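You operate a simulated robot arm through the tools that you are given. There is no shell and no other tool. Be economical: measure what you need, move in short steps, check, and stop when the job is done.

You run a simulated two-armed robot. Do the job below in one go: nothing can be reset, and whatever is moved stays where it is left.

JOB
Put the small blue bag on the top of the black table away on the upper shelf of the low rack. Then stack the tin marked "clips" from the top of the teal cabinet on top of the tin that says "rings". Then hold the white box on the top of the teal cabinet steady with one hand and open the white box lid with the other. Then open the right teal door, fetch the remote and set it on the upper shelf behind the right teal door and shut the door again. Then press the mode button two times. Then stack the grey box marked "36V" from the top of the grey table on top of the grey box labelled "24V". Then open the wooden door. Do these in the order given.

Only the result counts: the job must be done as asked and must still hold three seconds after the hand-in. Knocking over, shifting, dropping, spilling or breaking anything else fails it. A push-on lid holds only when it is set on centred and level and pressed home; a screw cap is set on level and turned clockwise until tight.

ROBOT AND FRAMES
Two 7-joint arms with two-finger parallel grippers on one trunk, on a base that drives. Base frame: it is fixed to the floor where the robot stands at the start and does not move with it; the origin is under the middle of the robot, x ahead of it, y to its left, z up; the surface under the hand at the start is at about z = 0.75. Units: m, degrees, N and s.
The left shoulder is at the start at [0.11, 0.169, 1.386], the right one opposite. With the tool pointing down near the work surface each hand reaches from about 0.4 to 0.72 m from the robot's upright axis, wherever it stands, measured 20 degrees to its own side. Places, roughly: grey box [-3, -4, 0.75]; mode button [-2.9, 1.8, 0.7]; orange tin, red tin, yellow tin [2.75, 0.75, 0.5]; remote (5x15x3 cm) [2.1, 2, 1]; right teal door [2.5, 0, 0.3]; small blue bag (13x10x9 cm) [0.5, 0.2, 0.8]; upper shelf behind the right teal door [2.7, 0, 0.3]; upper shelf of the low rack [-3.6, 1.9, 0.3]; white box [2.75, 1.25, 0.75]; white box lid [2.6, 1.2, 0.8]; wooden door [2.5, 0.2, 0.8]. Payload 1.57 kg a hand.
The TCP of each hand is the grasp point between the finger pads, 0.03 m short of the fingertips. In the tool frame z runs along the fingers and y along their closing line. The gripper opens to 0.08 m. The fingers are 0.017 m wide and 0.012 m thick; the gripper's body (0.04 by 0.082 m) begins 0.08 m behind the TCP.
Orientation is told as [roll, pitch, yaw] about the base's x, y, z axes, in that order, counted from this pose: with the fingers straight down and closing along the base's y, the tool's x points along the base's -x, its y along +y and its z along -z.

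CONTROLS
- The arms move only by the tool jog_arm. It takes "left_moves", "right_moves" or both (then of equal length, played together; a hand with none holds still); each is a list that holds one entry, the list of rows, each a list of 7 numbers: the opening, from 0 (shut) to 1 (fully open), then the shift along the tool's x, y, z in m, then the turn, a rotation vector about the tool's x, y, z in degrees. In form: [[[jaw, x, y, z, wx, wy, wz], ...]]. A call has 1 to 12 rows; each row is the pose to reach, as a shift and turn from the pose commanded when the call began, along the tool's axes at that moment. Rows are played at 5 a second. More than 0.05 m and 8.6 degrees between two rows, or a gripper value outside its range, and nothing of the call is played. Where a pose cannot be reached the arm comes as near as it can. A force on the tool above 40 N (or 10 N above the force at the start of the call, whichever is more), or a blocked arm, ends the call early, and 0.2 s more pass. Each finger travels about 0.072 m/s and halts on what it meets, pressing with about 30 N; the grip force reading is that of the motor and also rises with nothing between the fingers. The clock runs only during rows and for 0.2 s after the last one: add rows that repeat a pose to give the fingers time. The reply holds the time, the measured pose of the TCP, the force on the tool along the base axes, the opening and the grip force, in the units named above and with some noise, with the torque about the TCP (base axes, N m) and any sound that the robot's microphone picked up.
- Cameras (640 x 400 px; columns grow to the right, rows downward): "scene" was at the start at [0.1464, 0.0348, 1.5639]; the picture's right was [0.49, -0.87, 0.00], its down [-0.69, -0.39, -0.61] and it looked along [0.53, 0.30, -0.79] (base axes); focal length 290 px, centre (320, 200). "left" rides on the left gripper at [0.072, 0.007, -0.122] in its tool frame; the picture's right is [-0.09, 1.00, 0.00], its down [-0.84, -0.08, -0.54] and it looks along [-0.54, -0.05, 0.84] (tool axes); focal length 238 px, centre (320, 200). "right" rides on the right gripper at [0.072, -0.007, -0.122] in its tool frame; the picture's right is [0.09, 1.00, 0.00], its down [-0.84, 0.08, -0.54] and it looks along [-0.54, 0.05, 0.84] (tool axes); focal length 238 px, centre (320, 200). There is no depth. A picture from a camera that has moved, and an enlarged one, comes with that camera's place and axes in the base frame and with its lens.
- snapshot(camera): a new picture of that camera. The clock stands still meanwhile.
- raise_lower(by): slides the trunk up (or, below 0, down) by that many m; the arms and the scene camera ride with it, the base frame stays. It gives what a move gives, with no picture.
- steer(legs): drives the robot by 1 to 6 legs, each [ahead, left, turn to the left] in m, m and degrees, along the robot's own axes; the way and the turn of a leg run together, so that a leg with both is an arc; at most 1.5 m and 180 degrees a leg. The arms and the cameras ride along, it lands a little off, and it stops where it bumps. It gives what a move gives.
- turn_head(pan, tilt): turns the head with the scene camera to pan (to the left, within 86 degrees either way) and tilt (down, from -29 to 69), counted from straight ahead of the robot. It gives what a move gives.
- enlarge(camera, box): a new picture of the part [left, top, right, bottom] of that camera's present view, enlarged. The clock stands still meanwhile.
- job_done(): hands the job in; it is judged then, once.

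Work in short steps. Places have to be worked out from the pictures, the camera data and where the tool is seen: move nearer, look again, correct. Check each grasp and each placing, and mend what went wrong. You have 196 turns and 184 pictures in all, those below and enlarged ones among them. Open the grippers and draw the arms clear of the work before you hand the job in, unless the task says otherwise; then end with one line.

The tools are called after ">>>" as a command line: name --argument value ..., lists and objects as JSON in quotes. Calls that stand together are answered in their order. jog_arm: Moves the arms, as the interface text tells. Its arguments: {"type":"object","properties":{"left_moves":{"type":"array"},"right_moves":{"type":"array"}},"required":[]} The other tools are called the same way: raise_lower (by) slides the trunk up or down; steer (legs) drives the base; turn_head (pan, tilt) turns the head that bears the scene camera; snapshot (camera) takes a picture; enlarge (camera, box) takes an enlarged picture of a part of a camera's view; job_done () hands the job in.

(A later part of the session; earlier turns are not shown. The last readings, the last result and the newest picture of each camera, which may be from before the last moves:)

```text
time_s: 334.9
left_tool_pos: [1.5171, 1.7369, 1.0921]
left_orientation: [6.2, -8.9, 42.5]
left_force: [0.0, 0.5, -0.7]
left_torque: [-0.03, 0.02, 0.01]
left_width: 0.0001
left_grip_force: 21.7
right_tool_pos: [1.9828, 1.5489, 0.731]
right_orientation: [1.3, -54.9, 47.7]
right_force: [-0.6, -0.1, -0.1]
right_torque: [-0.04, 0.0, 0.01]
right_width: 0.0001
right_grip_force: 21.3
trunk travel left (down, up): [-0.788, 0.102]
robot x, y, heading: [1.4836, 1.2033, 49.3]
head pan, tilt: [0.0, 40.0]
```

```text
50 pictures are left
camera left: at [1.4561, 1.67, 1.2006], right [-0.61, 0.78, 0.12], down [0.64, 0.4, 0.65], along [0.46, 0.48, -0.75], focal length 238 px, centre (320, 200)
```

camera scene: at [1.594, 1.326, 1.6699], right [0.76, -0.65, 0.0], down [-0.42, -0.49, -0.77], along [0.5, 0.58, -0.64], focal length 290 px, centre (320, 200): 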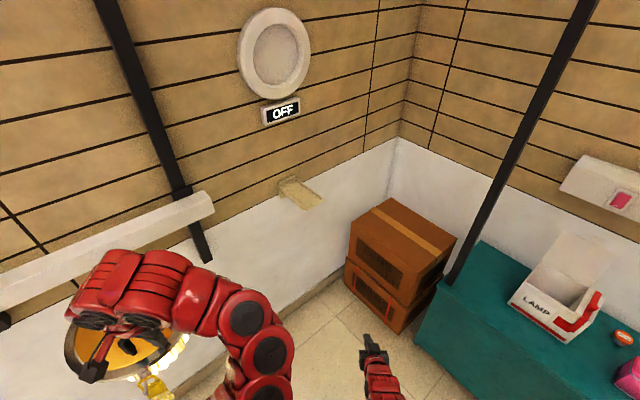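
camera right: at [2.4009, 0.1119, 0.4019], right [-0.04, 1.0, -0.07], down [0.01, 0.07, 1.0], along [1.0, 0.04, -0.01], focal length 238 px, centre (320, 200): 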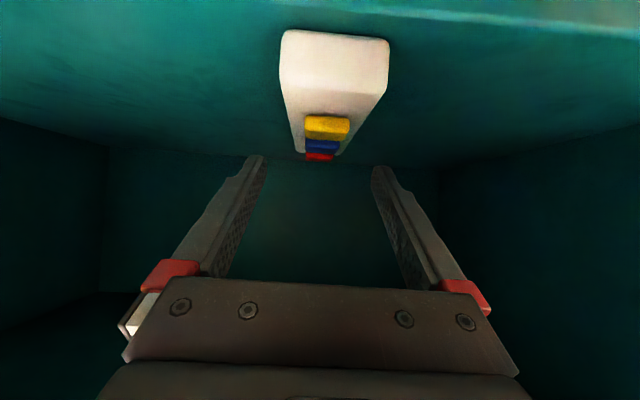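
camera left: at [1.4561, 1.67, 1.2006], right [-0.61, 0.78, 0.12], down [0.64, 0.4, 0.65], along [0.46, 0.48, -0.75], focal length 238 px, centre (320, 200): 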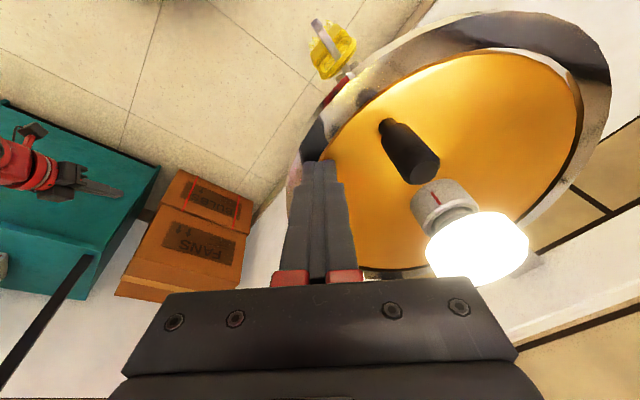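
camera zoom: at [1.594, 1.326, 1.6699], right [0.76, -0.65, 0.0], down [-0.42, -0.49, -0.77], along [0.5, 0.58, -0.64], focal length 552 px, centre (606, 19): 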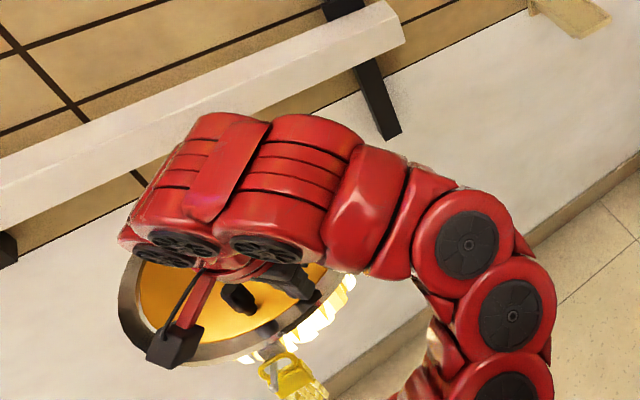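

It only touches the lamp's rim. I turn back right, move away, and check the lamp.

>>> steer --legs '[[0, 0, -49.3]]'

>>> turn_head --pan 75 --tilt 30

>>> snapshot --camera "scene"

```text
time_s: 337.5
left_tool_pos: [1.9138, 1.526, 1.0918]
left_orientation: [6.2, -9.0, -7.0]
left_force: [0.9, -0.6, 0.2]
left_torque: [-0.02, 0.02, -0.06]
left_width: 0.0318
left_grip_force: 0.0
right_tool_pos: [2.073, 1.05, 0.7315]
right_orientation: [1.4, -54.9, -1.7]
right_force: [0.7, -0.3, 0.3]
right_torque: [0.0, -0.01, -0.03]
right_width: 0.0
right_grip_force: 21.4
trunk travel left (down, up): [-0.788, 0.102]
robot x, y, heading: [1.4827, 1.2008, 0.1]
head pan, tilt: [0.0, 40.0]
```

```text
time_s: 339.0
left_tool_pos: [1.9116, 1.5251, 1.0915]
left_orientation: [6.1, -9.0, -6.9]
left_force: [0.2, -0.1, 1.3]
left_torque: [0.02, -0.01, 0.01]
left_width: 0.0322
left_grip_force: 0.0
right_tool_pos: [2.0726, 1.0494, 0.7317]
right_orientation: [1.3, -54.9, -1.7]
right_force: [0.7, -0.8, 1.3]
right_torque: [-0.01, 0.03, 0.0]
right_width: 0.0
right_grip_force: 20.9
trunk travel left (down, up): [-0.788, 0.102]
robot x, y, heading: [1.4854, 1.2007, 0.1]
head pan, tilt: [75.0, 30.0]
```

```text
49 pictures are left
camera scene: at [1.5903, 1.2879, 1.6852], right [0.97, -0.26, 0.0], down [-0.13, -0.48, -0.87], along [0.22, 0.84, -0.5], focal length 290 px, centre (320, 200)
```

scene: 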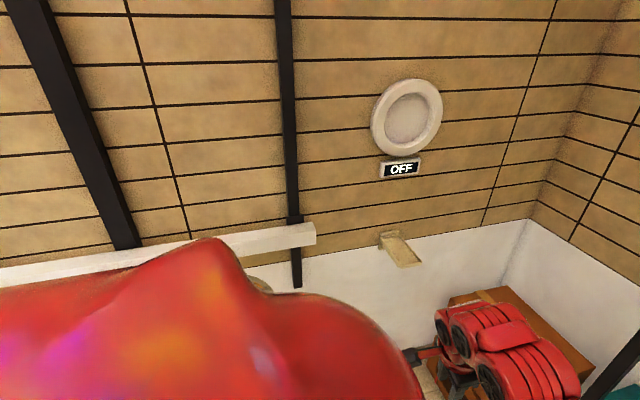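

I move away to y 0.95, raise the trunk a bit and turn the other way round, then check the lamp from there.

>>> steer --legs '[[0.05, -0.25, 0]]'

>>> raise_lower --by 0.1

>>> steer --legs '[[0, 0, -90], [0, 0, -90], [0, -0.15, 0]]'

>>> turn_head --pan -70 --tilt 25

>>> snapshot --camera "scene"

```text
time_s: 340.9
left_tool_pos: [1.9622, 1.2788, 1.0914]
left_orientation: [6.2, -9.0, -6.8]
left_force: [-0.1, -0.5, -0.4]
left_torque: [0.0, -0.01, 0.02]
left_width: 0.0321
left_grip_force: 0.0
right_tool_pos: [2.1244, 0.8035, 0.7312]
right_orientation: [1.2, -54.8, -1.5]
right_force: [-0.5, 0.0, -0.1]
right_torque: [-0.01, 0.01, -0.04]
right_width: 0.0
right_grip_force: 21.5
trunk travel left (down, up): [-0.788, 0.102]
robot x, y, heading: [1.5341, 0.953, 0.3]
head pan, tilt: [75.0, 30.0]
```

```text
time_s: 342.2
left_tool_pos: [1.9629, 1.279, 1.1915]
left_orientation: [6.2, -9.0, -6.7]
left_force: [0.6, 0.4, -0.8]
left_torque: [-0.03, 0.04, -0.04]
left_width: 0.0319
left_grip_force: 0.0
right_tool_pos: [2.1239, 0.8018, 0.8312]
right_orientation: [1.3, -54.9, -1.6]
right_force: [-0.2, -0.4, 0.7]
right_torque: [-0.01, 0.01, 0.04]
right_width: 0.0001
right_grip_force: 21.1
trunk travel left (down, up): [-0.888, 0.002]
robot x, y, heading: [1.539, 0.9571, 0.6]
head pan, tilt: [75.0, 30.0]
```

```text
time_s: 351.2
left_tool_pos: [1.1083, 0.7802, 1.1919]
left_orientation: [6.1, -9.1, 172.7]
left_force: [0.3, -0.3, 0.5]
left_torque: [0.03, 0.02, -0.01]
left_width: 0.032
left_grip_force: 0.1
right_tool_pos: [0.951, 1.2607, 0.8325]
right_orientation: [1.2, -54.7, 177.9]
right_force: [0.3, 0.2, -0.6]
right_torque: [0.0, 0.02, -0.03]
right_width: 0.0
right_grip_force: 21.4
trunk travel left (down, up): [-0.888, 0.002]
robot x, y, heading: [1.5398, 1.1049, 179.7]
head pan, tilt: [75.0, 30.0]
```

```text
time_s: 353.5
left_tool_pos: [1.1086, 0.7834, 1.193]
left_orientation: [6.2, -9.1, 172.6]
left_force: [-0.2, -0.1, -0.6]
left_torque: [-0.02, -0.02, 0.02]
left_width: 0.0318
left_grip_force: 0.1
right_tool_pos: [0.9518, 1.2608, 0.8308]
right_orientation: [1.4, -54.9, 177.7]
right_force: [-0.1, 0.0, -0.2]
right_torque: [0.0, -0.02, 0.02]
right_width: 0.0
right_grip_force: 21.0
trunk travel left (down, up): [-0.888, 0.002]
robot x, y, heading: [1.5339, 1.1057, 179.6]
head pan, tilt: [-70.0, 25.0]
```

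```text
48 pictures are left
camera scene: at [1.4273, 1.1891, 1.7932], right [0.94, 0.34, 0.0], down [0.14, -0.4, -0.91], along [-0.3, 0.85, -0.42], focal length 290 px, centre (320, 200)
```

scene: 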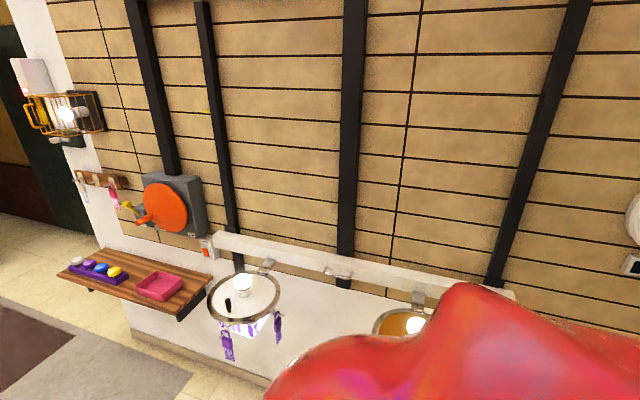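

The lamps hang as before. I drive on to the rack.

>>> steer --legs '[[1.4, 0.15, 0], [1.4, 0.15, 0], [1.45, 0.05, 0], [0.3, 0, 0], [0, 0, -89.7]]'

>>> turn_head --pan 0 --tilt 45

>>> snapshot --camera "scene"

```text
time_s: 379.4
left_tool_pos: [-3.3205, 1.2178, 1.1917]
left_orientation: [6.2, -9.0, 82.1]
left_force: [0.0, -0.4, -0.2]
left_torque: [0.01, 0.0, 0.02]
left_width: 0.0322
left_grip_force: 0.1
right_tool_pos: [-2.8417, 1.3683, 0.8306]
right_orientation: [1.3, -54.9, 87.3]
right_force: [-0.7, -0.7, -0.1]
right_torque: [0.02, 0.02, -0.01]
right_width: 0.0
right_grip_force: 21.3
trunk travel left (down, up): [-0.888, 0.002]
robot x, y, heading: [-3.0071, 0.7885, 89.1]
head pan, tilt: [-70.0, 25.0]
```

```text
time_s: 380.8
left_tool_pos: [-3.3216, 1.2178, 1.1922]
left_orientation: [6.2, -9.0, 82.1]
left_force: [-0.2, -0.5, -0.6]
left_torque: [0.0, -0.02, -0.01]
left_width: 0.032
left_grip_force: 0.1
right_tool_pos: [-2.8408, 1.3687, 0.8314]
right_orientation: [1.2, -54.9, 87.2]
right_force: [0.9, -0.3, 0.2]
right_torque: [-0.03, -0.02, -0.01]
right_width: 0.0
right_grip_force: 21.2
trunk travel left (down, up): [-0.888, 0.002]
robot x, y, heading: [-3.0015, 0.7816, 89.0]
head pan, tilt: [0.0, 45.0]
```

```text
47 pictures are left
camera scene: at [-3.0013, 0.9451, 1.7626], right [1.0, -0.02, 0.0], down [-0.01, -0.71, -0.71], along [0.01, 0.71, -0.71], focal length 290 px, centre (320, 200)
```

scene: 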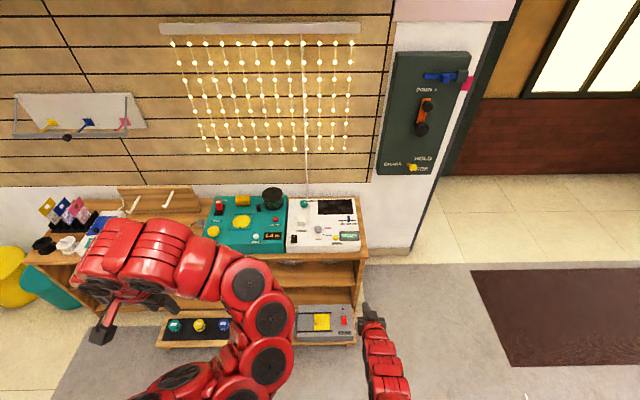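

I zoom in on the white console to fix the mode button's position.

>>> enlarge --camera "scene" --box '[280, 190, 370, 260]'

```text
5.71 times, centred on (325, 225) of scene
camera zoom: at [-3.0013, 0.9451, 1.7626], right [1.0, -0.02, 0.0], down [-0.01, -0.71, -0.71], along [0.01, 0.71, -0.71], focal length 1656 px, centre (291, 57)
```

zoom: 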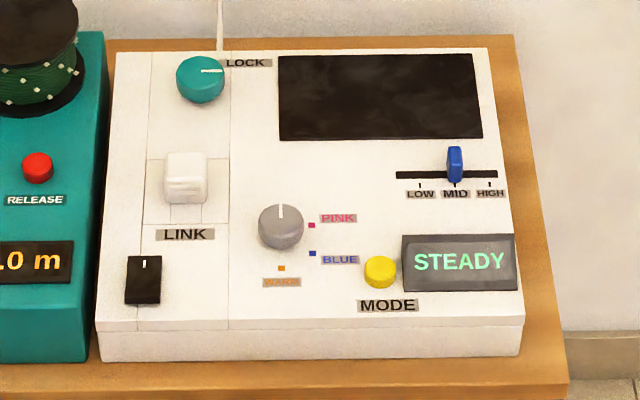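

The mode button is at about [-2.918, 1.768, 0.695]. I set the right hand upright and high, and shift the base into line.

>>> jog_arm --right_moves '[[[0, -0.012, 0, -0.0086, 0, 6.9, 0], [0, -0.0245, 0, -0.017, 0, 13.8, 0], [0, -0.037, 0, -0.026, 0, 20.6, 0], [0, -0.049, 0, -0.0345, 0, 27.5, 0], [0, -0.061, 0, -0.043, 0, 34.4, 0], [0, -0.0735, 0, -0.052, 0, 41.3, 0], [0, -0.086, 0, -0.06, 0, 48.2, 0], [0, -0.098, 0, -0.069, 0, 55, 0], [0, -0.098, 0, -0.069, 0, 55, 0]]]'

>>> steer --legs '[[0, 0.07, 1], [0.28, 0, 0]]'

>>> snapshot --camera "right"

```text
time_s: 382.8
left_tool_pos: [-3.321, 1.2178, 1.1922]
left_orientation: [6.2, -9.0, 82.1]
left_force: [0.5, 0.5, -0.1]
left_torque: [0.01, 0.0, -0.06]
left_width: 0.0321
left_grip_force: 0.0
right_tool_pos: [-2.8413, 1.3688, 0.9513]
right_orientation: [0.7, 0.2, 88.3]
right_force: [-0.1, 0.0, 0.2]
right_torque: [-0.01, 0.0, 0.01]
right_width: 0.0
right_grip_force: 21.2
trunk travel left (down, up): [-0.888, 0.002]
robot x, y, heading: [-3.0041, 0.7872, 89.3]
head pan, tilt: [0.0, 45.0]
```

```text
time_s: 385.4
left_tool_pos: [-3.4005, 1.4908, 1.1921]
left_orientation: [6.2, -9.0, 83.2]
left_force: [-0.2, 0.1, 0.9]
left_torque: [-0.03, -0.01, 0.0]
left_width: 0.0321
left_grip_force: 0.1
right_tool_pos: [-2.9229, 1.6517, 0.9518]
right_orientation: [0.9, 0.0, 89.6]
right_force: [0.0, 0.2, 0.0]
right_torque: [0.0, 0.01, 0.02]
right_width: 0.0001
right_grip_force: 21.0
trunk travel left (down, up): [-0.888, 0.002]
robot x, y, heading: [-3.078, 1.0641, 90.1]
head pan, tilt: [0.0, 45.0]
```

```text
45 pictures are left
camera right: at [-2.9165, 1.5813, 1.0743], right [-1.0, -0.08, 0.01], down [-0.06, 0.84, 0.54], along [-0.06, 0.54, -0.84], focal length 238 px, centre (320, 200)
```

right: 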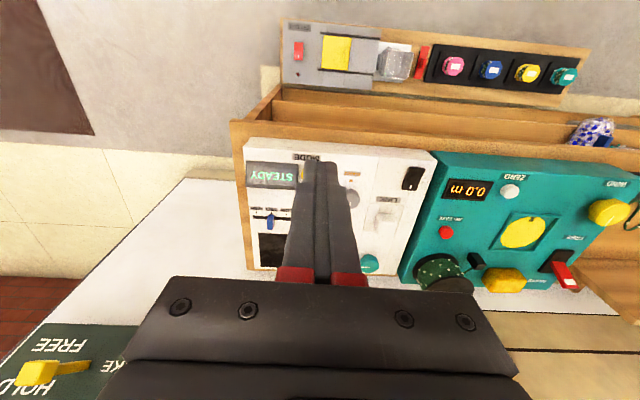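

I move the fingertips over the button at z≈0.80 and look.

>>> steer --legs '[[0.045, 0, 0]]'

>>> jog_arm --right_moves '[[[0, -0.025, -0.002, 0.03, 0.3, 0, 0], [0, -0.05, -0.004, 0.065, 0.6, 0, 0], [0, -0.07, -0.005, 0.1, 0.9, 0, 0], [0, -0.07, -0.005, 0.14, 0.9, 0, 0], [0, -0.07, -0.005, 0.14, 0.9, 0, 0]]]'

>>> snapshot --camera "right"

>>> enlarge --camera "scene" --box '[280, 170, 420, 290]'

```text
time_s: 386.3
left_tool_pos: [-3.4018, 1.5311, 1.1931]
left_orientation: [6.2, -9.2, 83.2]
left_force: [-0.6, -1.5, 1.0]
left_torque: [0.05, 0.0, 0.0]
left_width: 0.0319
left_grip_force: 0.1
right_tool_pos: [-2.9238, 1.6936, 0.9532]
right_orientation: [0.8, -0.2, 89.5]
right_force: [0.0, 0.1, -0.7]
right_torque: [-0.01, 0.02, 0.02]
right_width: 0.0003
right_grip_force: 21.3
trunk travel left (down, up): [-0.888, 0.002]
robot x, y, heading: [-3.0798, 1.1071, 90.1]
head pan, tilt: [0.0, 45.0]
```

```text
time_s: 387.5
left_tool_pos: [-3.4004, 1.5375, 1.1916]
left_orientation: [6.2, -9.0, 83.2]
left_force: [0.0, -0.2, -0.2]
left_torque: [0.01, -0.02, 0.01]
left_width: 0.0322
left_grip_force: 0.1
right_tool_pos: [-2.9261, 1.7362, 0.8595]
right_orientation: [-0.1, 0.2, 89.5]
right_force: [0.2, 0.1, 0.3]
right_torque: [-0.03, 0.0, -0.01]
right_width: 0.0
right_grip_force: 21.8
right hand out of reach, approached as far as the arm can: row 3, 4, 5
trunk travel left (down, up): [-0.888, 0.002]
robot x, y, heading: [-3.0794, 1.1112, 90.0]
head pan, tilt: [0.0, 45.0]
```

```text
44 pictures are left
camera right: at [-2.9207, 1.6661, 0.9829], right [-1.0, -0.08, 0.0], down [-0.07, 0.84, 0.54], along [-0.04, 0.54, -0.84], focal length 238 px, centre (320, 200)
```

right: 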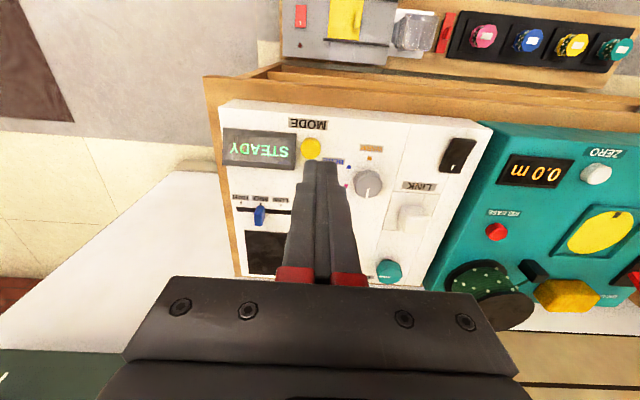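

```text
3.33 times, centred on (350, 230) of scene
camera zoom: at [-3.0758, 1.2713, 1.7624], right [1.0, 0.0, 0.0], down [0.0, -0.71, -0.71], along [0.0, 0.71, -0.71], focal length 966 px, centre (220, 100)
```

zoom: 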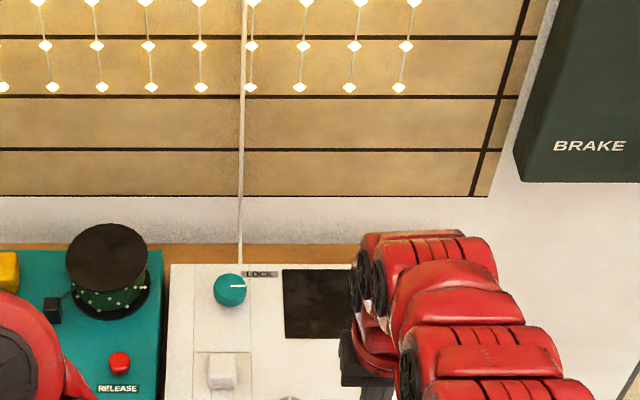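

The button is at [-2.917, 1.773]. I lower the trunk 8 cm and centre the fingertips above it.

>>> raise_lower --by -0.08

>>> jog_arm --right_moves '[[[0, -0.018, -0.005, 0, 0, 0, 0], [0, -0.036, -0.009, 0, 0, 0, 0], [0, -0.036, -0.009, 0.01, 0, 0, 0], [0, -0.036, -0.009, 0.01, 0, 0, 0]]]'

>>> snapshot --camera "right"

```text
time_s: 388.6
left_tool_pos: [-3.4015, 1.5365, 1.1126]
left_orientation: [6.3, -9.1, 83.2]
left_force: [-0.3, 0.0, 0.2]
left_torque: [0.01, 0.0, 0.0]
left_width: 0.0321
left_grip_force: 0.1
right_tool_pos: [-2.9252, 1.7363, 0.7799]
right_orientation: [-0.1, 0.1, 89.5]
right_force: [-0.7, -1.1, -0.2]
right_torque: [-0.01, 0.01, 0.0]
right_width: 0.0
right_grip_force: 21.0
trunk travel left (down, up): [-0.808, 0.082]
robot x, y, heading: [-3.0716, 1.1059, 90.1]
head pan, tilt: [0.0, 45.0]
```

```text
time_s: 389.6
left_tool_pos: [-3.4018, 1.5375, 1.1111]
left_orientation: [6.1, -8.9, 83.1]
left_force: [0.4, -0.2, 0.0]
left_torque: [0.0, 0.01, -0.01]
left_width: 0.032
left_grip_force: 0.1
right_tool_pos: [-2.9231, 1.7387, 0.7855]
right_orientation: [-0.1, 0.0, 89.5]
right_force: [-0.4, 0.2, -0.7]
right_torque: [-0.01, 0.01, 0.02]
right_width: 0.0
right_grip_force: 21.1
right hand out of reach, approached as far as the arm can: row 1, 2, 3, 4
trunk travel left (down, up): [-0.808, 0.082]
robot x, y, heading: [-3.0765, 1.1078, 90.1]
head pan, tilt: [0.0, 45.0]
```

```text
42 pictures are left
camera right: at [-2.917, 1.6683, 0.909], right [-1.0, -0.08, 0.0], down [-0.07, 0.84, 0.54], along [-0.04, 0.54, -0.84], focal length 238 px, centre (320, 200)
```

right: 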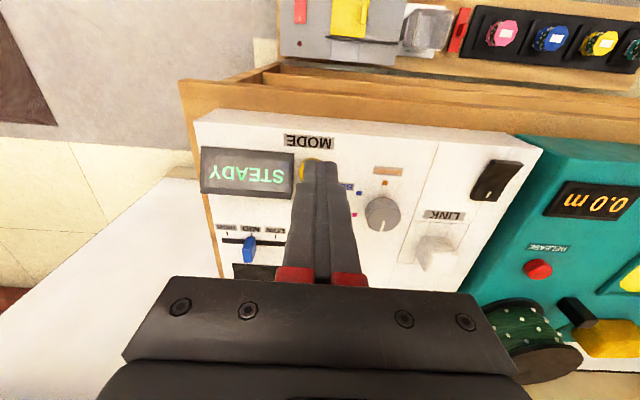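

The arm is at full stretch. The base has room, so I drive 3.5 cm forward and 7 mm right.

>>> steer --legs '[[0.035, -0.007, 0]]'

>>> snapshot --camera "right"

```text
time_s: 390.5
left_tool_pos: [-3.3946, 1.5658, 1.1138]
left_orientation: [6.3, -9.1, 83.3]
left_force: [-0.1, -0.4, -0.6]
left_torque: [0.07, -0.02, -0.02]
left_width: 0.032
left_grip_force: 0.1
right_tool_pos: [-2.9158, 1.7702, 0.7883]
right_orientation: [-0.2, 0.0, 89.6]
right_force: [0.0, 0.9, 0.4]
right_torque: [0.05, -0.02, 0.0]
right_width: 0.0
right_grip_force: 21.5
trunk travel left (down, up): [-0.808, 0.082]
robot x, y, heading: [-3.0707, 1.1433, 90.2]
head pan, tilt: [0.0, 45.0]
```

```text
41 pictures are left
camera right: at [-2.911, 1.6995, 0.911], right [-1.0, -0.08, 0.0], down [-0.07, 0.84, 0.54], along [-0.04, 0.54, -0.84], focal length 238 px, centre (320, 200)
```

right: 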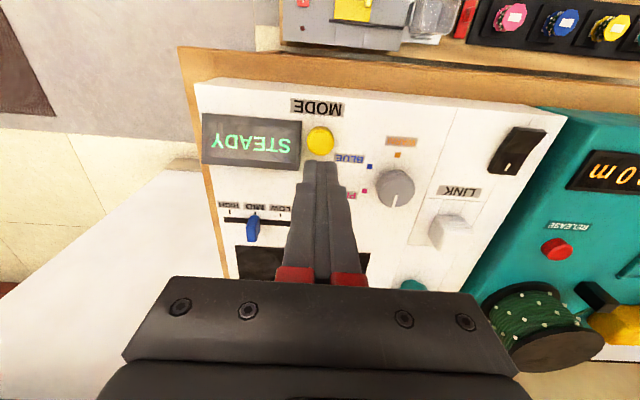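

Aligned. I lower with the trunk to near the button and then step until it clicks.

>>> raise_lower --by -0.048

>>> raise_lower --by -0.006

```text
time_s: 391.4
left_tool_pos: [-3.3946, 1.5691, 1.0644]
left_orientation: [6.2, -9.0, 83.1]
left_force: [-0.2, 0.1, -0.1]
left_torque: [0.0, -0.02, -0.02]
left_width: 0.0322
left_grip_force: 0.0
right_tool_pos: [-2.9166, 1.7712, 0.7383]
right_orientation: [-0.1, 0.0, 89.5]
right_force: [-0.2, 0.1, 0.4]
right_torque: [-0.01, 0.01, -0.01]
right_width: 0.0
right_grip_force: 21.4
trunk travel left (down, up): [-0.76, 0.13]
robot x, y, heading: [-3.0675, 1.1473, 90.4]
head pan, tilt: [0.0, 45.0]
```

```text
time_s: 391.9
left_tool_pos: [-3.3936, 1.5696, 1.0589]
left_orientation: [6.2, -9.0, 83.2]
left_force: [0.0, -0.4, 0.3]
left_torque: [0.03, 0.02, -0.03]
left_width: 0.0322
left_grip_force: 0.1
right_tool_pos: [-2.9156, 1.7715, 0.7323]
right_orientation: [-0.1, 0.0, 89.5]
right_force: [1.1, 0.5, 0.4]
right_torque: [-0.02, 0.0, 0.03]
right_width: 0.0
right_grip_force: 20.7
trunk travel left (down, up): [-0.754, 0.136]
robot x, y, heading: [-3.0671, 1.144, 90.3]
head pan, tilt: [0.0, 45.0]
```

Tip is at z≈0.702, with no contact yet; I take smaller steps.

>>> raise_lower --by -0.005

>>> snapshot --camera "right"

```text
time_s: 392.5
left_tool_pos: [-3.3944, 1.5698, 1.0531]
left_orientation: [6.2, -9.0, 83.2]
left_force: [-0.5, 0.5, 0.3]
left_torque: [-0.01, -0.01, 0.01]
left_width: 0.0319
left_grip_force: 0.1
right_tool_pos: [-2.9158, 1.7725, 0.727]
right_orientation: [-0.1, 0.1, 89.5]
right_force: [-0.5, 0.3, 0.5]
right_torque: [-0.01, 0.0, -0.02]
right_width: 0.0
right_grip_force: 21.4
trunk travel left (down, up): [-0.749, 0.141]
robot x, y, heading: [-3.0718, 1.143, 90.3]
head pan, tilt: [0.0, 45.0]
```

```text
40 pictures are left
camera right: at [-2.9105, 1.702, 0.85], right [-1.0, -0.08, 0.0], down [-0.07, 0.84, 0.54], along [-0.04, 0.54, -0.84], focal length 238 px, centre (320, 200)
```

right: 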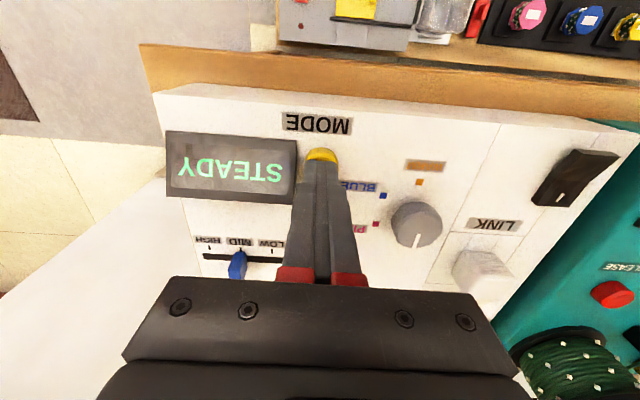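

Well centred. I continue in 4 mm steps.

>>> raise_lower --by -0.004

>>> raise_lower --by -0.004

```text
time_s: 393.0
left_tool_pos: [-3.3952, 1.5697, 1.0483]
left_orientation: [6.1, -9.0, 83.2]
left_force: [0.1, 0.7, -1.3]
left_torque: [-0.03, -0.02, -0.02]
left_width: 0.0322
left_grip_force: 0.1
right_tool_pos: [-2.9155, 1.7732, 0.7226]
right_orientation: [-0.1, 0.0, 89.5]
right_force: [-1.1, 0.7, 1.2]
right_torque: [0.0, 0.01, 0.01]
right_width: 0.0
right_grip_force: 21.5
trunk travel left (down, up): [-0.745, 0.145]
robot x, y, heading: [-3.0702, 1.1423, 90.3]
head pan, tilt: [0.0, 45.0]
```

```text
time_s: 393.6
left_tool_pos: [-3.3945, 1.5695, 1.0449]
left_orientation: [6.2, -9.0, 83.2]
left_force: [0.4, 0.1, -0.5]
left_torque: [-0.01, 0.01, 0.0]
left_width: 0.032
left_grip_force: 0.1
right_tool_pos: [-2.9149, 1.7724, 0.719]
right_orientation: [-0.1, 0.1, 89.5]
right_force: [-0.1, 0.7, 2.0]
right_torque: [0.0, 0.04, 0.02]
right_width: 0.0
right_grip_force: 20.9
trunk travel left (down, up): [-0.741, 0.149]
robot x, y, heading: [-3.0701, 1.1461, 90.4]
head pan, tilt: [0.0, 45.0]
heard: click
```

One click. I release by 12 mm and read the display.

>>> raise_lower --by 0.014

>>> enlarge --camera "right" --box '[140, 100, 400, 260]'

```text
time_s: 394.2
left_tool_pos: [-3.3944, 1.5699, 1.0582]
left_orientation: [6.2, -8.9, 83.2]
left_force: [0.3, 0.2, 0.6]
left_torque: [-0.02, -0.02, 0.0]
left_width: 0.032
left_grip_force: 0.1
right_tool_pos: [-2.9158, 1.7725, 0.7321]
right_orientation: [0.0, 0.1, 89.5]
right_force: [-0.1, 0.1, -0.3]
right_torque: [0.02, 0.03, 0.0]
right_width: 0.0
right_grip_force: 20.9
trunk travel left (down, up): [-0.755, 0.135]
robot x, y, heading: [-3.0634, 1.1444, 90.3]
head pan, tilt: [0.0, 45.0]
```

```text
2.46 times, centred on (270, 180) of right
camera zoom: at [-2.9105, 1.702, 0.8559], right [-1.0, -0.08, 0.0], down [-0.07, 0.84, 0.54], along [-0.04, 0.54, -0.84], focal length 587 px, centre (443, 249)
```

zoom: 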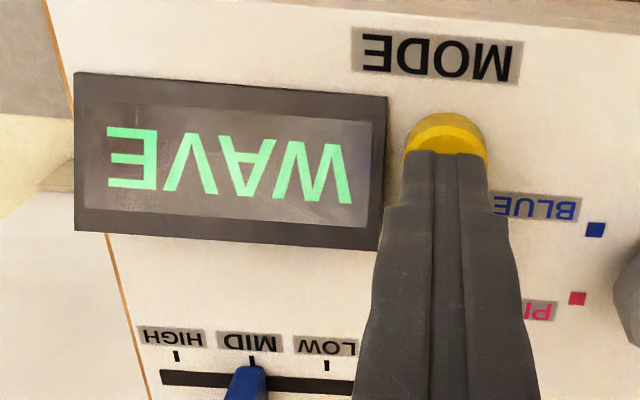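

It changed from STEADY to WAVE, so one press is registered. Now the second press.

>>> raise_lower --by -0.014

>>> raise_lower --by 0.014

>>> enlarge --camera "right" --box '[140, 100, 400, 260]'

```text
time_s: 394.8
left_tool_pos: [-3.3955, 1.5689, 1.0453]
left_orientation: [6.3, -8.9, 83.1]
left_force: [-0.1, -0.1, -0.1]
left_torque: [0.01, 0.0, 0.01]
left_width: 0.0317
left_grip_force: 0.0
right_tool_pos: [-2.9155, 1.7719, 0.7185]
right_orientation: [-0.2, 0.0, 89.5]
right_force: [-0.2, 0.0, 2.6]
right_torque: [-0.02, 0.0, 0.0]
right_width: 0.0
right_grip_force: 21.8
trunk travel left (down, up): [-0.741, 0.149]
robot x, y, heading: [-3.0723, 1.1419, 90.2]
head pan, tilt: [0.0, 45.0]
heard: click
```

```text
time_s: 395.4
left_tool_pos: [-3.3942, 1.5688, 1.0589]
left_orientation: [6.2, -8.9, 83.2]
left_force: [0.3, 0.3, -0.7]
left_torque: [0.0, 0.02, -0.01]
left_width: 0.0318
left_grip_force: 0.0
right_tool_pos: [-2.9149, 1.7722, 0.7319]
right_orientation: [-0.1, 0.1, 89.4]
right_force: [-0.1, 0.4, -0.4]
right_torque: [0.01, 0.02, -0.03]
right_width: 0.0001
right_grip_force: 21.5
trunk travel left (down, up): [-0.755, 0.135]
robot x, y, heading: [-3.0688, 1.1437, 90.1]
head pan, tilt: [0.0, 45.0]
```

```text
2.46 times, centred on (270, 180) of right
camera zoom: at [-2.9105, 1.7021, 0.856], right [-1.0, -0.08, 0.0], down [-0.07, 0.84, 0.54], along [-0.04, 0.54, -0.84], focal length 587 px, centre (443, 249)
```

zoom: 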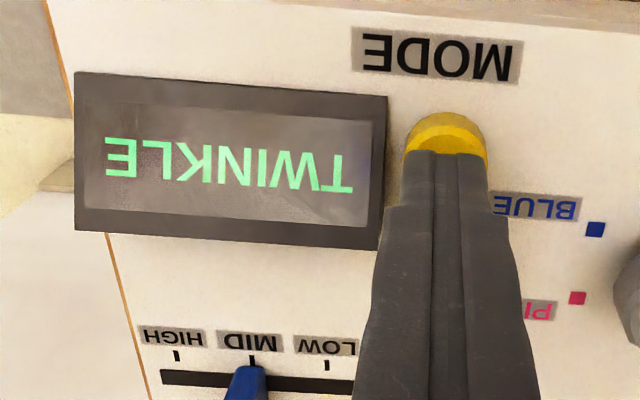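

TWINKLE: two presses are done. I raise up, back off, and drive towards the grey table area.

>>> raise_lower --by 0.13

>>> steer --legs '[[-0.6, 0, 0], [0, 0, -90], [1.4, 0, 0], [0, 0, -110]]'

>>> turn_head --pan 0 --tilt 18

>>> snapshot --camera "scene"

```text
time_s: 397.0
left_tool_pos: [-3.3952, 1.5697, 1.1889]
left_orientation: [6.2, -8.9, 83.2]
left_force: [-1.0, -0.2, -0.2]
left_torque: [0.02, 0.02, 0.01]
left_width: 0.0319
left_grip_force: 0.0
right_tool_pos: [-2.915, 1.7728, 0.8628]
right_orientation: [-0.1, 0.0, 89.4]
right_force: [0.6, 0.4, -0.2]
right_torque: [0.01, -0.03, 0.03]
right_width: 0.0
right_grip_force: 21.8
trunk travel left (down, up): [-0.885, 0.005]
robot x, y, heading: [-3.0687, 1.1431, 90.4]
head pan, tilt: [0.0, 45.0]
```

```text
time_s: 415.4
left_tool_pos: [-1.5421, 0.0199, 1.1891]
left_orientation: [6.2, -8.9, -118.9]
left_force: [-0.6, -0.4, 0.1]
left_torque: [0.0, 0.0, 0.02]
left_width: 0.0319
left_grip_force: 0.1
right_tool_pos: [-2.0622, 0.014, 0.8624]
right_orientation: [0.0, 0.1, -112.7]
right_force: [-0.1, -0.4, 0.3]
right_torque: [-0.02, -0.02, -0.02]
right_width: 0.0
right_grip_force: 21.6
trunk travel left (down, up): [-0.885, 0.005]
robot x, y, heading: [-1.6854, 0.5356, -111.9]
head pan, tilt: [0.0, 45.0]
```

```text
time_s: 416.3
left_tool_pos: [-1.5422, 0.0197, 1.1884]
left_orientation: [6.2, -9.0, -118.9]
left_force: [0.1, 0.3, -0.7]
left_torque: [0.0, -0.01, 0.01]
left_width: 0.0321
left_grip_force: 0.0
right_tool_pos: [-2.0627, 0.0125, 0.8635]
right_orientation: [-0.1, 0.1, -112.7]
right_force: [0.9, -0.1, -0.4]
right_torque: [0.04, 0.01, -0.03]
right_width: 0.0002
right_grip_force: 21.4
trunk travel left (down, up): [-0.885, 0.005]
robot x, y, heading: [-1.6797, 0.5391, -111.7]
head pan, tilt: [0.0, 18.0]
```

```text
37 pictures are left
camera scene: at [-1.7463, 0.3749, 1.8014], right [-0.93, 0.37, 0.0], down [0.12, 0.29, -0.95], along [-0.35, -0.88, -0.31], focal length 290 px, centre (320, 200)
```

scene: 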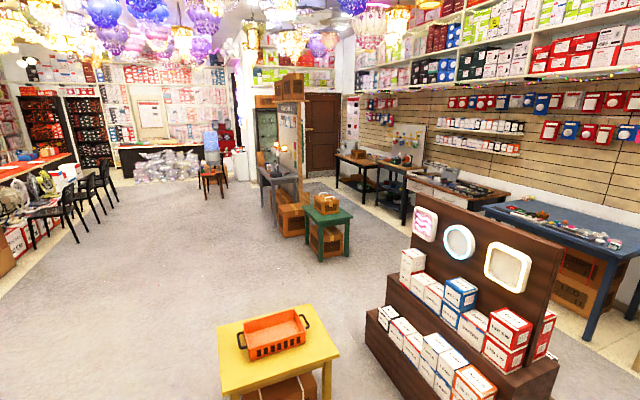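

The grey table is near the middle distance. I zoom in on it.

>>> enlarge --camera "scene" --box '[220, 110, 370, 270]'

```text
2.50 times, centred on (295, 190) of scene
camera zoom: at [-1.7463, 0.3749, 1.8014], right [-0.93, 0.37, 0.0], down [0.12, 0.29, -0.95], along [-0.35, -0.88, -0.31], focal length 725 px, centre (382, 225)
```

zoom: 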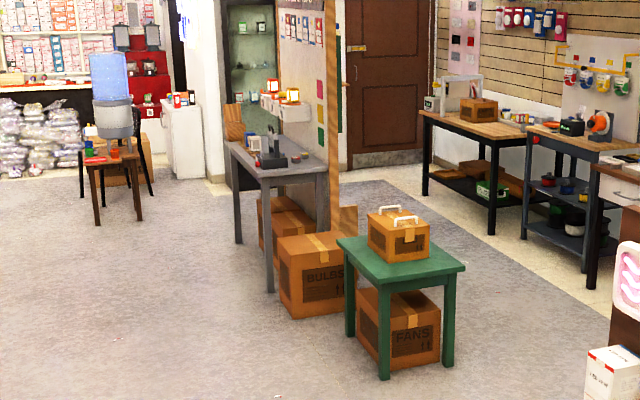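

The grey table's open side faces +x at x≈-2.63, y -3.75 to -4.75. I drive along x≈-1.1 past the yellow table, then turn to face it.

>>> steer --legs '[[0, 0, 21.7], [1.2, 0.55, 0], [1.4, 0, 0], [1.45, 0, 0], [0.4, 0, 0], [0, 0, -90]]'

>>> turn_head --pan 0 --tilt 30

>>> snapshot --camera "scene"

```text
time_s: 443.2
left_tool_pos: [-1.6028, -4.1918, 1.1881]
left_orientation: [6.3, -9.0, 171.6]
left_force: [0.5, -0.5, -0.2]
left_torque: [0.0, 0.01, -0.01]
left_width: 0.032
left_grip_force: 0.0
right_tool_pos: [-1.792, -3.7072, 0.8623]
right_orientation: [-0.1, 0.1, 177.8]
right_force: [-0.5, 0.4, 0.6]
right_torque: [0.01, -0.02, 0.0]
right_width: 0.0
right_grip_force: 21.4
trunk travel left (down, up): [-0.885, 0.005]
robot x, y, heading: [-1.1714, -3.8811, 178.7]
head pan, tilt: [0.0, 18.0]
```

```text
time_s: 444.0
left_tool_pos: [-1.603, -4.1919, 1.1904]
left_orientation: [6.3, -8.9, 171.7]
left_force: [-1.0, -0.4, 0.2]
left_torque: [-0.01, -0.01, 0.0]
left_width: 0.032
left_grip_force: 0.1
right_tool_pos: [-1.7912, -3.7078, 0.8627]
right_orientation: [-0.1, 0.0, 177.8]
right_force: [-0.1, 0.1, -0.8]
right_torque: [0.0, 0.0, 0.01]
right_width: 0.0
right_grip_force: 21.3
trunk travel left (down, up): [-0.885, 0.005]
robot x, y, heading: [-1.1706, -3.8818, 178.7]
head pan, tilt: [0.0, 30.0]
```

```text
35 pictures are left
camera scene: at [-1.3368, -3.8768, 1.7823], right [0.03, 1.0, 0.0], down [0.5, -0.01, -0.87], along [-0.87, 0.02, -0.5], focal length 290 px, centre (320, 200)
```

scene: 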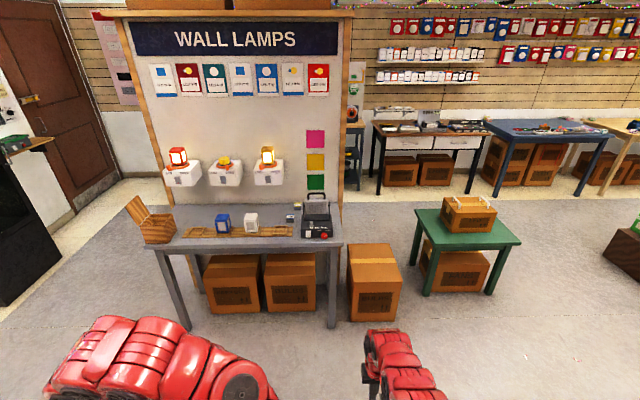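

>>> enlarge --camera "scene" --box '[120, 175, 350, 255]'

>>> enlarge --camera "scene" --box '[205, 195, 345, 245]'

```text
2.78 times, centred on (235, 215) of scene
camera zoom: at [-1.3368, -3.8768, 1.7823], right [0.03, 1.0, 0.0], down [0.5, -0.01, -0.87], along [-0.87, 0.02, -0.5], focal length 806 px, centre (556, 158)
```

zoom: 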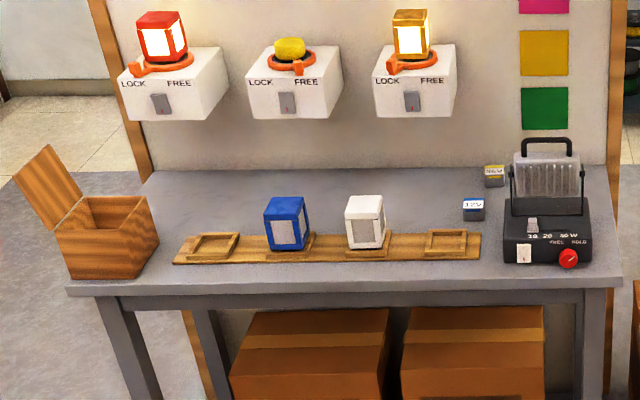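

```text
4.57 times, centred on (275, 220) of scene
camera zoom: at [-1.3368, -3.8768, 1.7823], right [0.03, 1.0, 0.0], down [0.5, -0.01, -0.87], along [-0.87, 0.02, -0.5], focal length 1325 px, centre (526, 109)
```

zoom: 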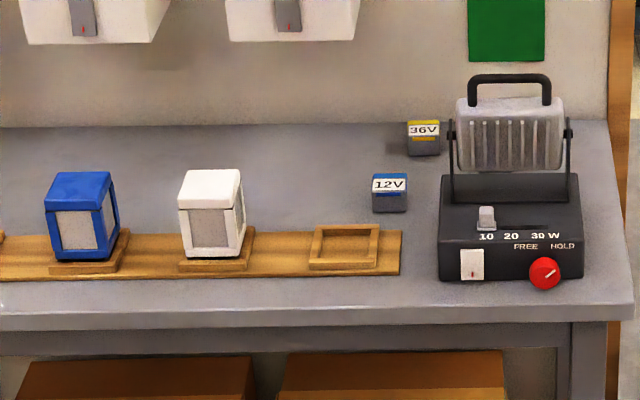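

I see 36V (yellow top) and 12V (blue). 24V must be hidden behind the floodlight. I drive closer and look down from above.

>>> steer --legs '[[0.6, 0, 1]]'

>>> turn_head --pan 0 --tilt 45

>>> snapshot --camera "scene"

>>> snapshot --camera "right"

```text
time_s: 447.4
left_tool_pos: [-2.1993, -4.1869, 1.1883]
left_orientation: [6.2, -9.1, 172.5]
left_force: [-0.1, -0.7, 0.8]
left_torque: [0.04, 0.02, 0.0]
left_width: 0.0319
left_grip_force: 0.2
right_tool_pos: [-2.3956, -3.7058, 0.8632]
right_orientation: [-0.1, 0.1, 178.7]
right_force: [-0.1, -0.6, 1.0]
right_torque: [0.02, 0.0, 0.02]
right_width: 0.0001
right_grip_force: 21.2
trunk travel left (down, up): [-0.885, 0.005]
robot x, y, heading: [-1.7694, -3.8707, 179.3]
head pan, tilt: [0.0, 30.0]
```

```text
time_s: 448.1
left_tool_pos: [-2.2, -4.1871, 1.1888]
left_orientation: [6.3, -8.9, 172.3]
left_force: [-0.7, 0.0, -0.1]
left_torque: [0.03, 0.03, -0.03]
left_width: 0.0321
left_grip_force: 0.0
right_tool_pos: [-2.3955, -3.7051, 0.8621]
right_orientation: [-0.2, 0.1, 178.7]
right_force: [-0.1, -0.9, 0.0]
right_torque: [0.01, 0.0, -0.02]
right_width: 0.0
right_grip_force: 21.3
trunk travel left (down, up): [-0.885, 0.005]
robot x, y, heading: [-1.7696, -3.8713, 179.0]
head pan, tilt: [0.0, 45.0]
```

```text
32 pictures are left
camera scene: at [-1.93, -3.8688, 1.7596], right [0.01, 1.0, 0.0], down [0.71, -0.01, -0.71], along [-0.71, 0.01, -0.71], focal length 290 px, centre (320, 200)
```

scene: 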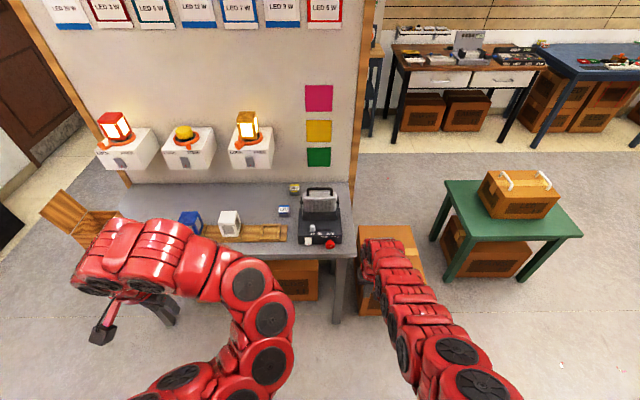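

```text
31 pictures are left
camera right: at [-2.3248, -3.6995, 0.9857], right [0.07, -1.0, 0.0], down [-0.84, -0.06, 0.54], along [-0.54, -0.04, -0.84], focal length 238 px, centre (320, 200)
```

right: 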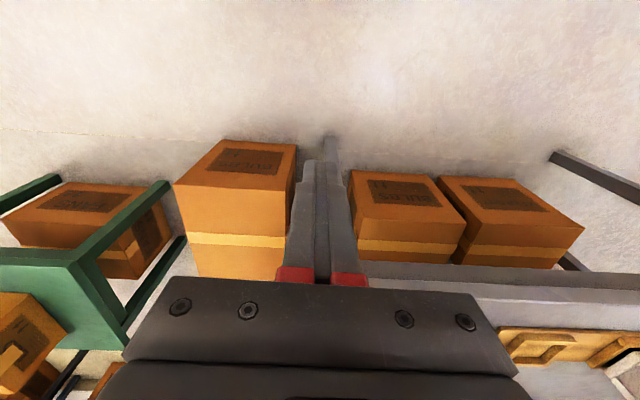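

>>> enlarge --camera "scene" --box '[240, 170, 370, 255]'

```text
4.71 times, centred on (305, 212) of scene
camera zoom: at [-1.93, -3.8688, 1.7596], right [0.01, 1.0, 0.0], down [0.71, -0.01, -0.71], along [-0.71, 0.01, -0.71], focal length 1364 px, centre (391, 141)
```

zoom: 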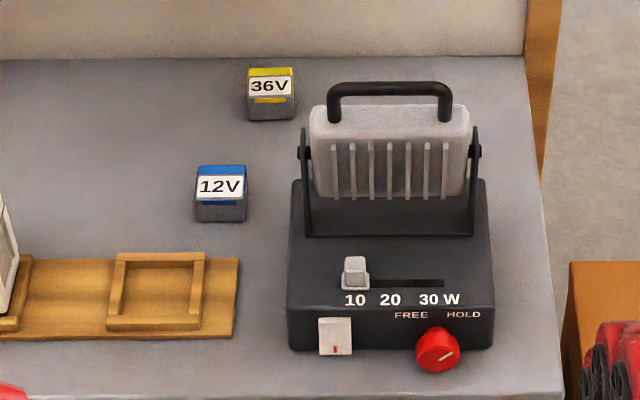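

24V isn't visible yet. I shift left and move in, so that the right-hand camera views the table behind the floodlight.

>>> steer --legs '[[0, 0.33, 0], [0.22, 0, 0]]'

>>> snapshot --camera "right"

>>> snapshot --camera "scene"

```text
time_s: 451.6
left_tool_pos: [-2.4214, -4.5131, 1.1894]
left_orientation: [6.2, -9.0, 172.5]
left_force: [-0.1, -0.6, -0.7]
left_torque: [-0.01, 0.03, 0.0]
left_width: 0.032
left_grip_force: 0.0
right_tool_pos: [-2.6183, -4.0308, 0.8638]
right_orientation: [-0.1, 0.0, 178.8]
right_force: [0.6, 0.2, 0.1]
right_torque: [-0.01, 0.01, -0.01]
right_width: 0.0
right_grip_force: 21.1
trunk travel left (down, up): [-0.885, 0.005]
robot x, y, heading: [-1.9939, -4.1944, 179.3]
head pan, tilt: [0.0, 45.0]
```

```text
29 pictures are left
camera right: at [-2.5472, -4.0248, 0.9864], right [0.07, -1.0, 0.0], down [-0.84, -0.06, 0.54], along [-0.54, -0.04, -0.84], focal length 238 px, centre (320, 200)
```

right: 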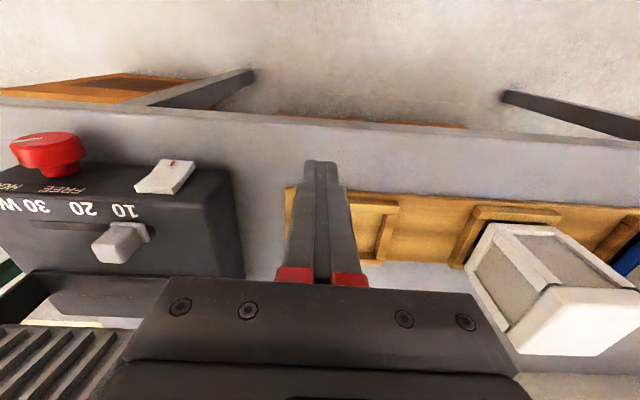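

```text
28 pictures are left
camera scene: at [-2.1512, -4.1938, 1.7598], right [0.01, 1.0, 0.0], down [0.71, -0.01, -0.71], along [-0.71, 0.01, -0.71], focal length 290 px, centre (320, 200)
```

scene: 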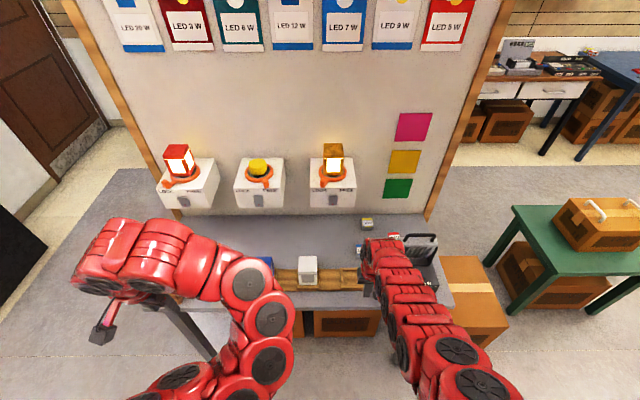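

Something red and white shows beside the floodlight. I zoom in on it.

>>> enlarge --camera "scene" --box '[345, 205, 445, 265]'

```text
6.40 times, centred on (395, 235) of scene
camera zoom: at [-2.1512, -4.1938, 1.7598], right [0.01, 1.0, 0.0], down [0.71, -0.01, -0.71], along [-0.71, 0.01, -0.71], focal length 1855 px, centre (-160, -24)
```

zoom: 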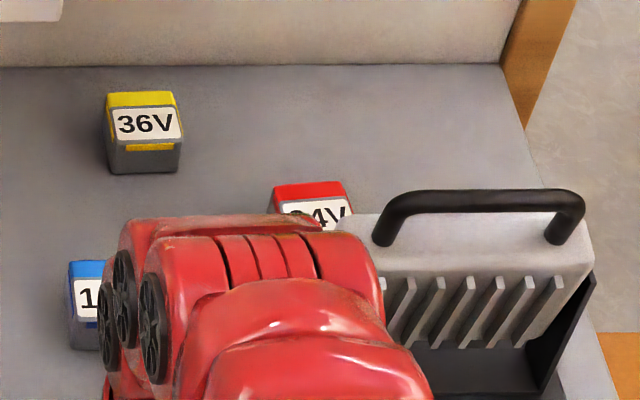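

24V (red) is at about [-2.89, -3.88], behind the floodlight; 36V is at [-2.968, -3.978] with its top at z≈0.817. I raise the right hand and turn it to close along x, so that it clears the floodlight.

>>> jog_arm --right_moves '[[[0, 0, 0, -0.03, 0, 0, 0], [0.3, 0, 0, -0.06, 0, 0, -8.2], [0.6, 0, 0, -0.09, 0, 0, -16.4], [1, 0, 0, -0.12, 0, 0, -24.6], [1, 0, 0, -0.135, 0, 0, -32.8], [1, 0, 0, -0.135, 0, 0, -41], [1, 0, 0, -0.135, 0, 0, -49.2], [1, 0, 0, -0.135, 0, 0, -57.4], [1, 0, 0, -0.135, 0, 0, -65.6], [1, 0, 0, -0.135, 0, 0, -73.8], [1, 0, 0, -0.135, 0, 0, -82], [1, 0, 0, -0.135, 0, 0, -89.5]]]'

>>> steer --legs '[[0.3, -0.09, 0]]'

>>> snapshot --camera "right"

```text
time_s: 454.2
left_tool_pos: [-2.4227, -4.5122, 1.1882]
left_orientation: [6.1, -8.9, 172.6]
left_force: [0.6, 0.2, 0.0]
left_torque: [0.01, 0.0, -0.02]
left_width: 0.0322
left_grip_force: 0.1
right_tool_pos: [-2.6196, -4.0327, 0.9986]
right_orientation: [0.1, 0.1, -91.6]
right_force: [-0.3, -0.3, -0.1]
right_torque: [-0.03, -0.02, 0.02]
right_width: 0.08
right_grip_force: 0.1
trunk travel left (down, up): [-0.885, 0.005]
robot x, y, heading: [-1.9906, -4.1937, 179.5]
head pan, tilt: [0.0, 45.0]
```

```text
time_s: 456.3
left_tool_pos: [-2.7189, -4.4203, 1.1891]
left_orientation: [6.2, -9.0, 172.5]
left_force: [-0.4, 0.2, 0.3]
left_torque: [0.01, 0.06, 0.01]
left_width: 0.0321
left_grip_force: 0.0
right_tool_pos: [-2.9136, -3.9373, 0.9978]
right_orientation: [0.0, 0.2, -91.9]
right_force: [-0.5, 0.6, 0.4]
right_torque: [-0.01, 0.01, -0.03]
right_width: 0.0801
right_grip_force: 0.1
trunk travel left (down, up): [-0.885, 0.005]
robot x, y, heading: [-2.2878, -4.1012, 179.7]
head pan, tilt: [0.0, 45.0]
```

```text
26 pictures are left
camera right: at [-2.92, -3.8645, 1.1213], right [1.0, 0.06, 0.0], down [0.05, -0.84, 0.54], along [0.03, -0.54, -0.84], focal length 238 px, centre (320, 200)
```

right: 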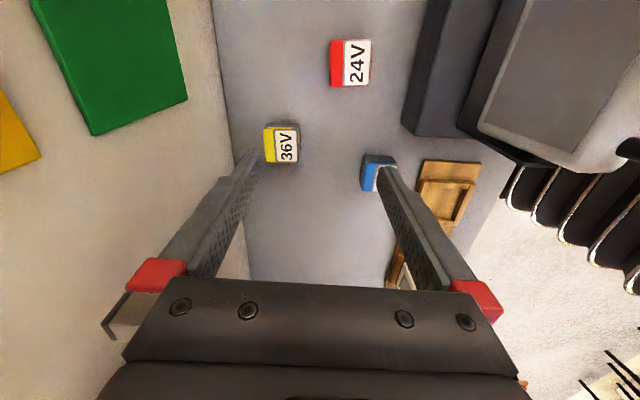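

36V at [-2.965, -3.978], 24V at [-2.885, -3.879]. I move over 36V and descend to z 0.87.

>>> jog_arm --right_moves '[[[1, -0.021, -0.025, 0, 0, 0, 0], [1, -0.0427, -0.0496, 0, 0, 0, 0], [1, -0.0427, -0.0496, 0.04, 0, 0, 0], [1, -0.0427, -0.0496, 0.085, 0, 0, 0], [1, -0.0427, -0.0496, 0.128, 0, 0, 0], [1, -0.0427, -0.0496, 0.128, 0, 0, 0]]]'

>>> snapshot --camera "right"

```text
time_s: 457.7
left_tool_pos: [-2.7189, -4.4187, 1.1885]
left_orientation: [6.2, -8.9, 172.4]
left_force: [-0.9, 0.6, -0.3]
left_torque: [-0.01, -0.02, 0.02]
left_width: 0.0319
left_grip_force: 0.1
right_tool_pos: [-2.927, -3.9584, 0.8785]
right_orientation: [0.0, 0.1, -91.8]
right_force: [0.1, 0.2, 0.9]
right_torque: [0.0, -0.05, 0.02]
right_width: 0.0801
right_grip_force: 0.1
right hand out of reach, approached as far as the arm can: row 4, 5, 6
trunk travel left (down, up): [-0.885, 0.005]
robot x, y, heading: [-2.2922, -4.0973, 179.3]
head pan, tilt: [0.0, 45.0]
```

```text
25 pictures are left
camera right: at [-2.9321, -3.8845, 1.0001], right [1.0, 0.06, 0.0], down [0.05, -0.84, 0.54], along [0.03, -0.54, -0.84], focal length 238 px, centre (320, 200)
```

right: 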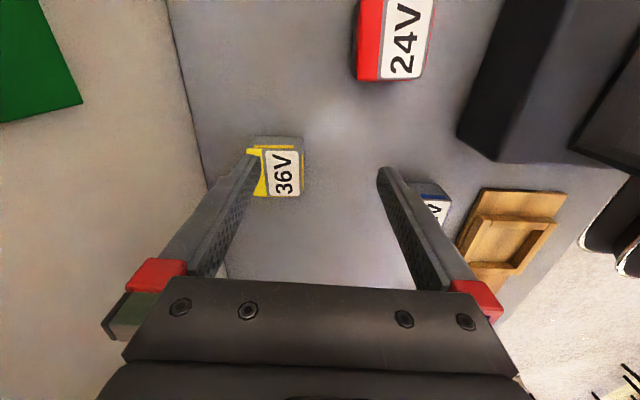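

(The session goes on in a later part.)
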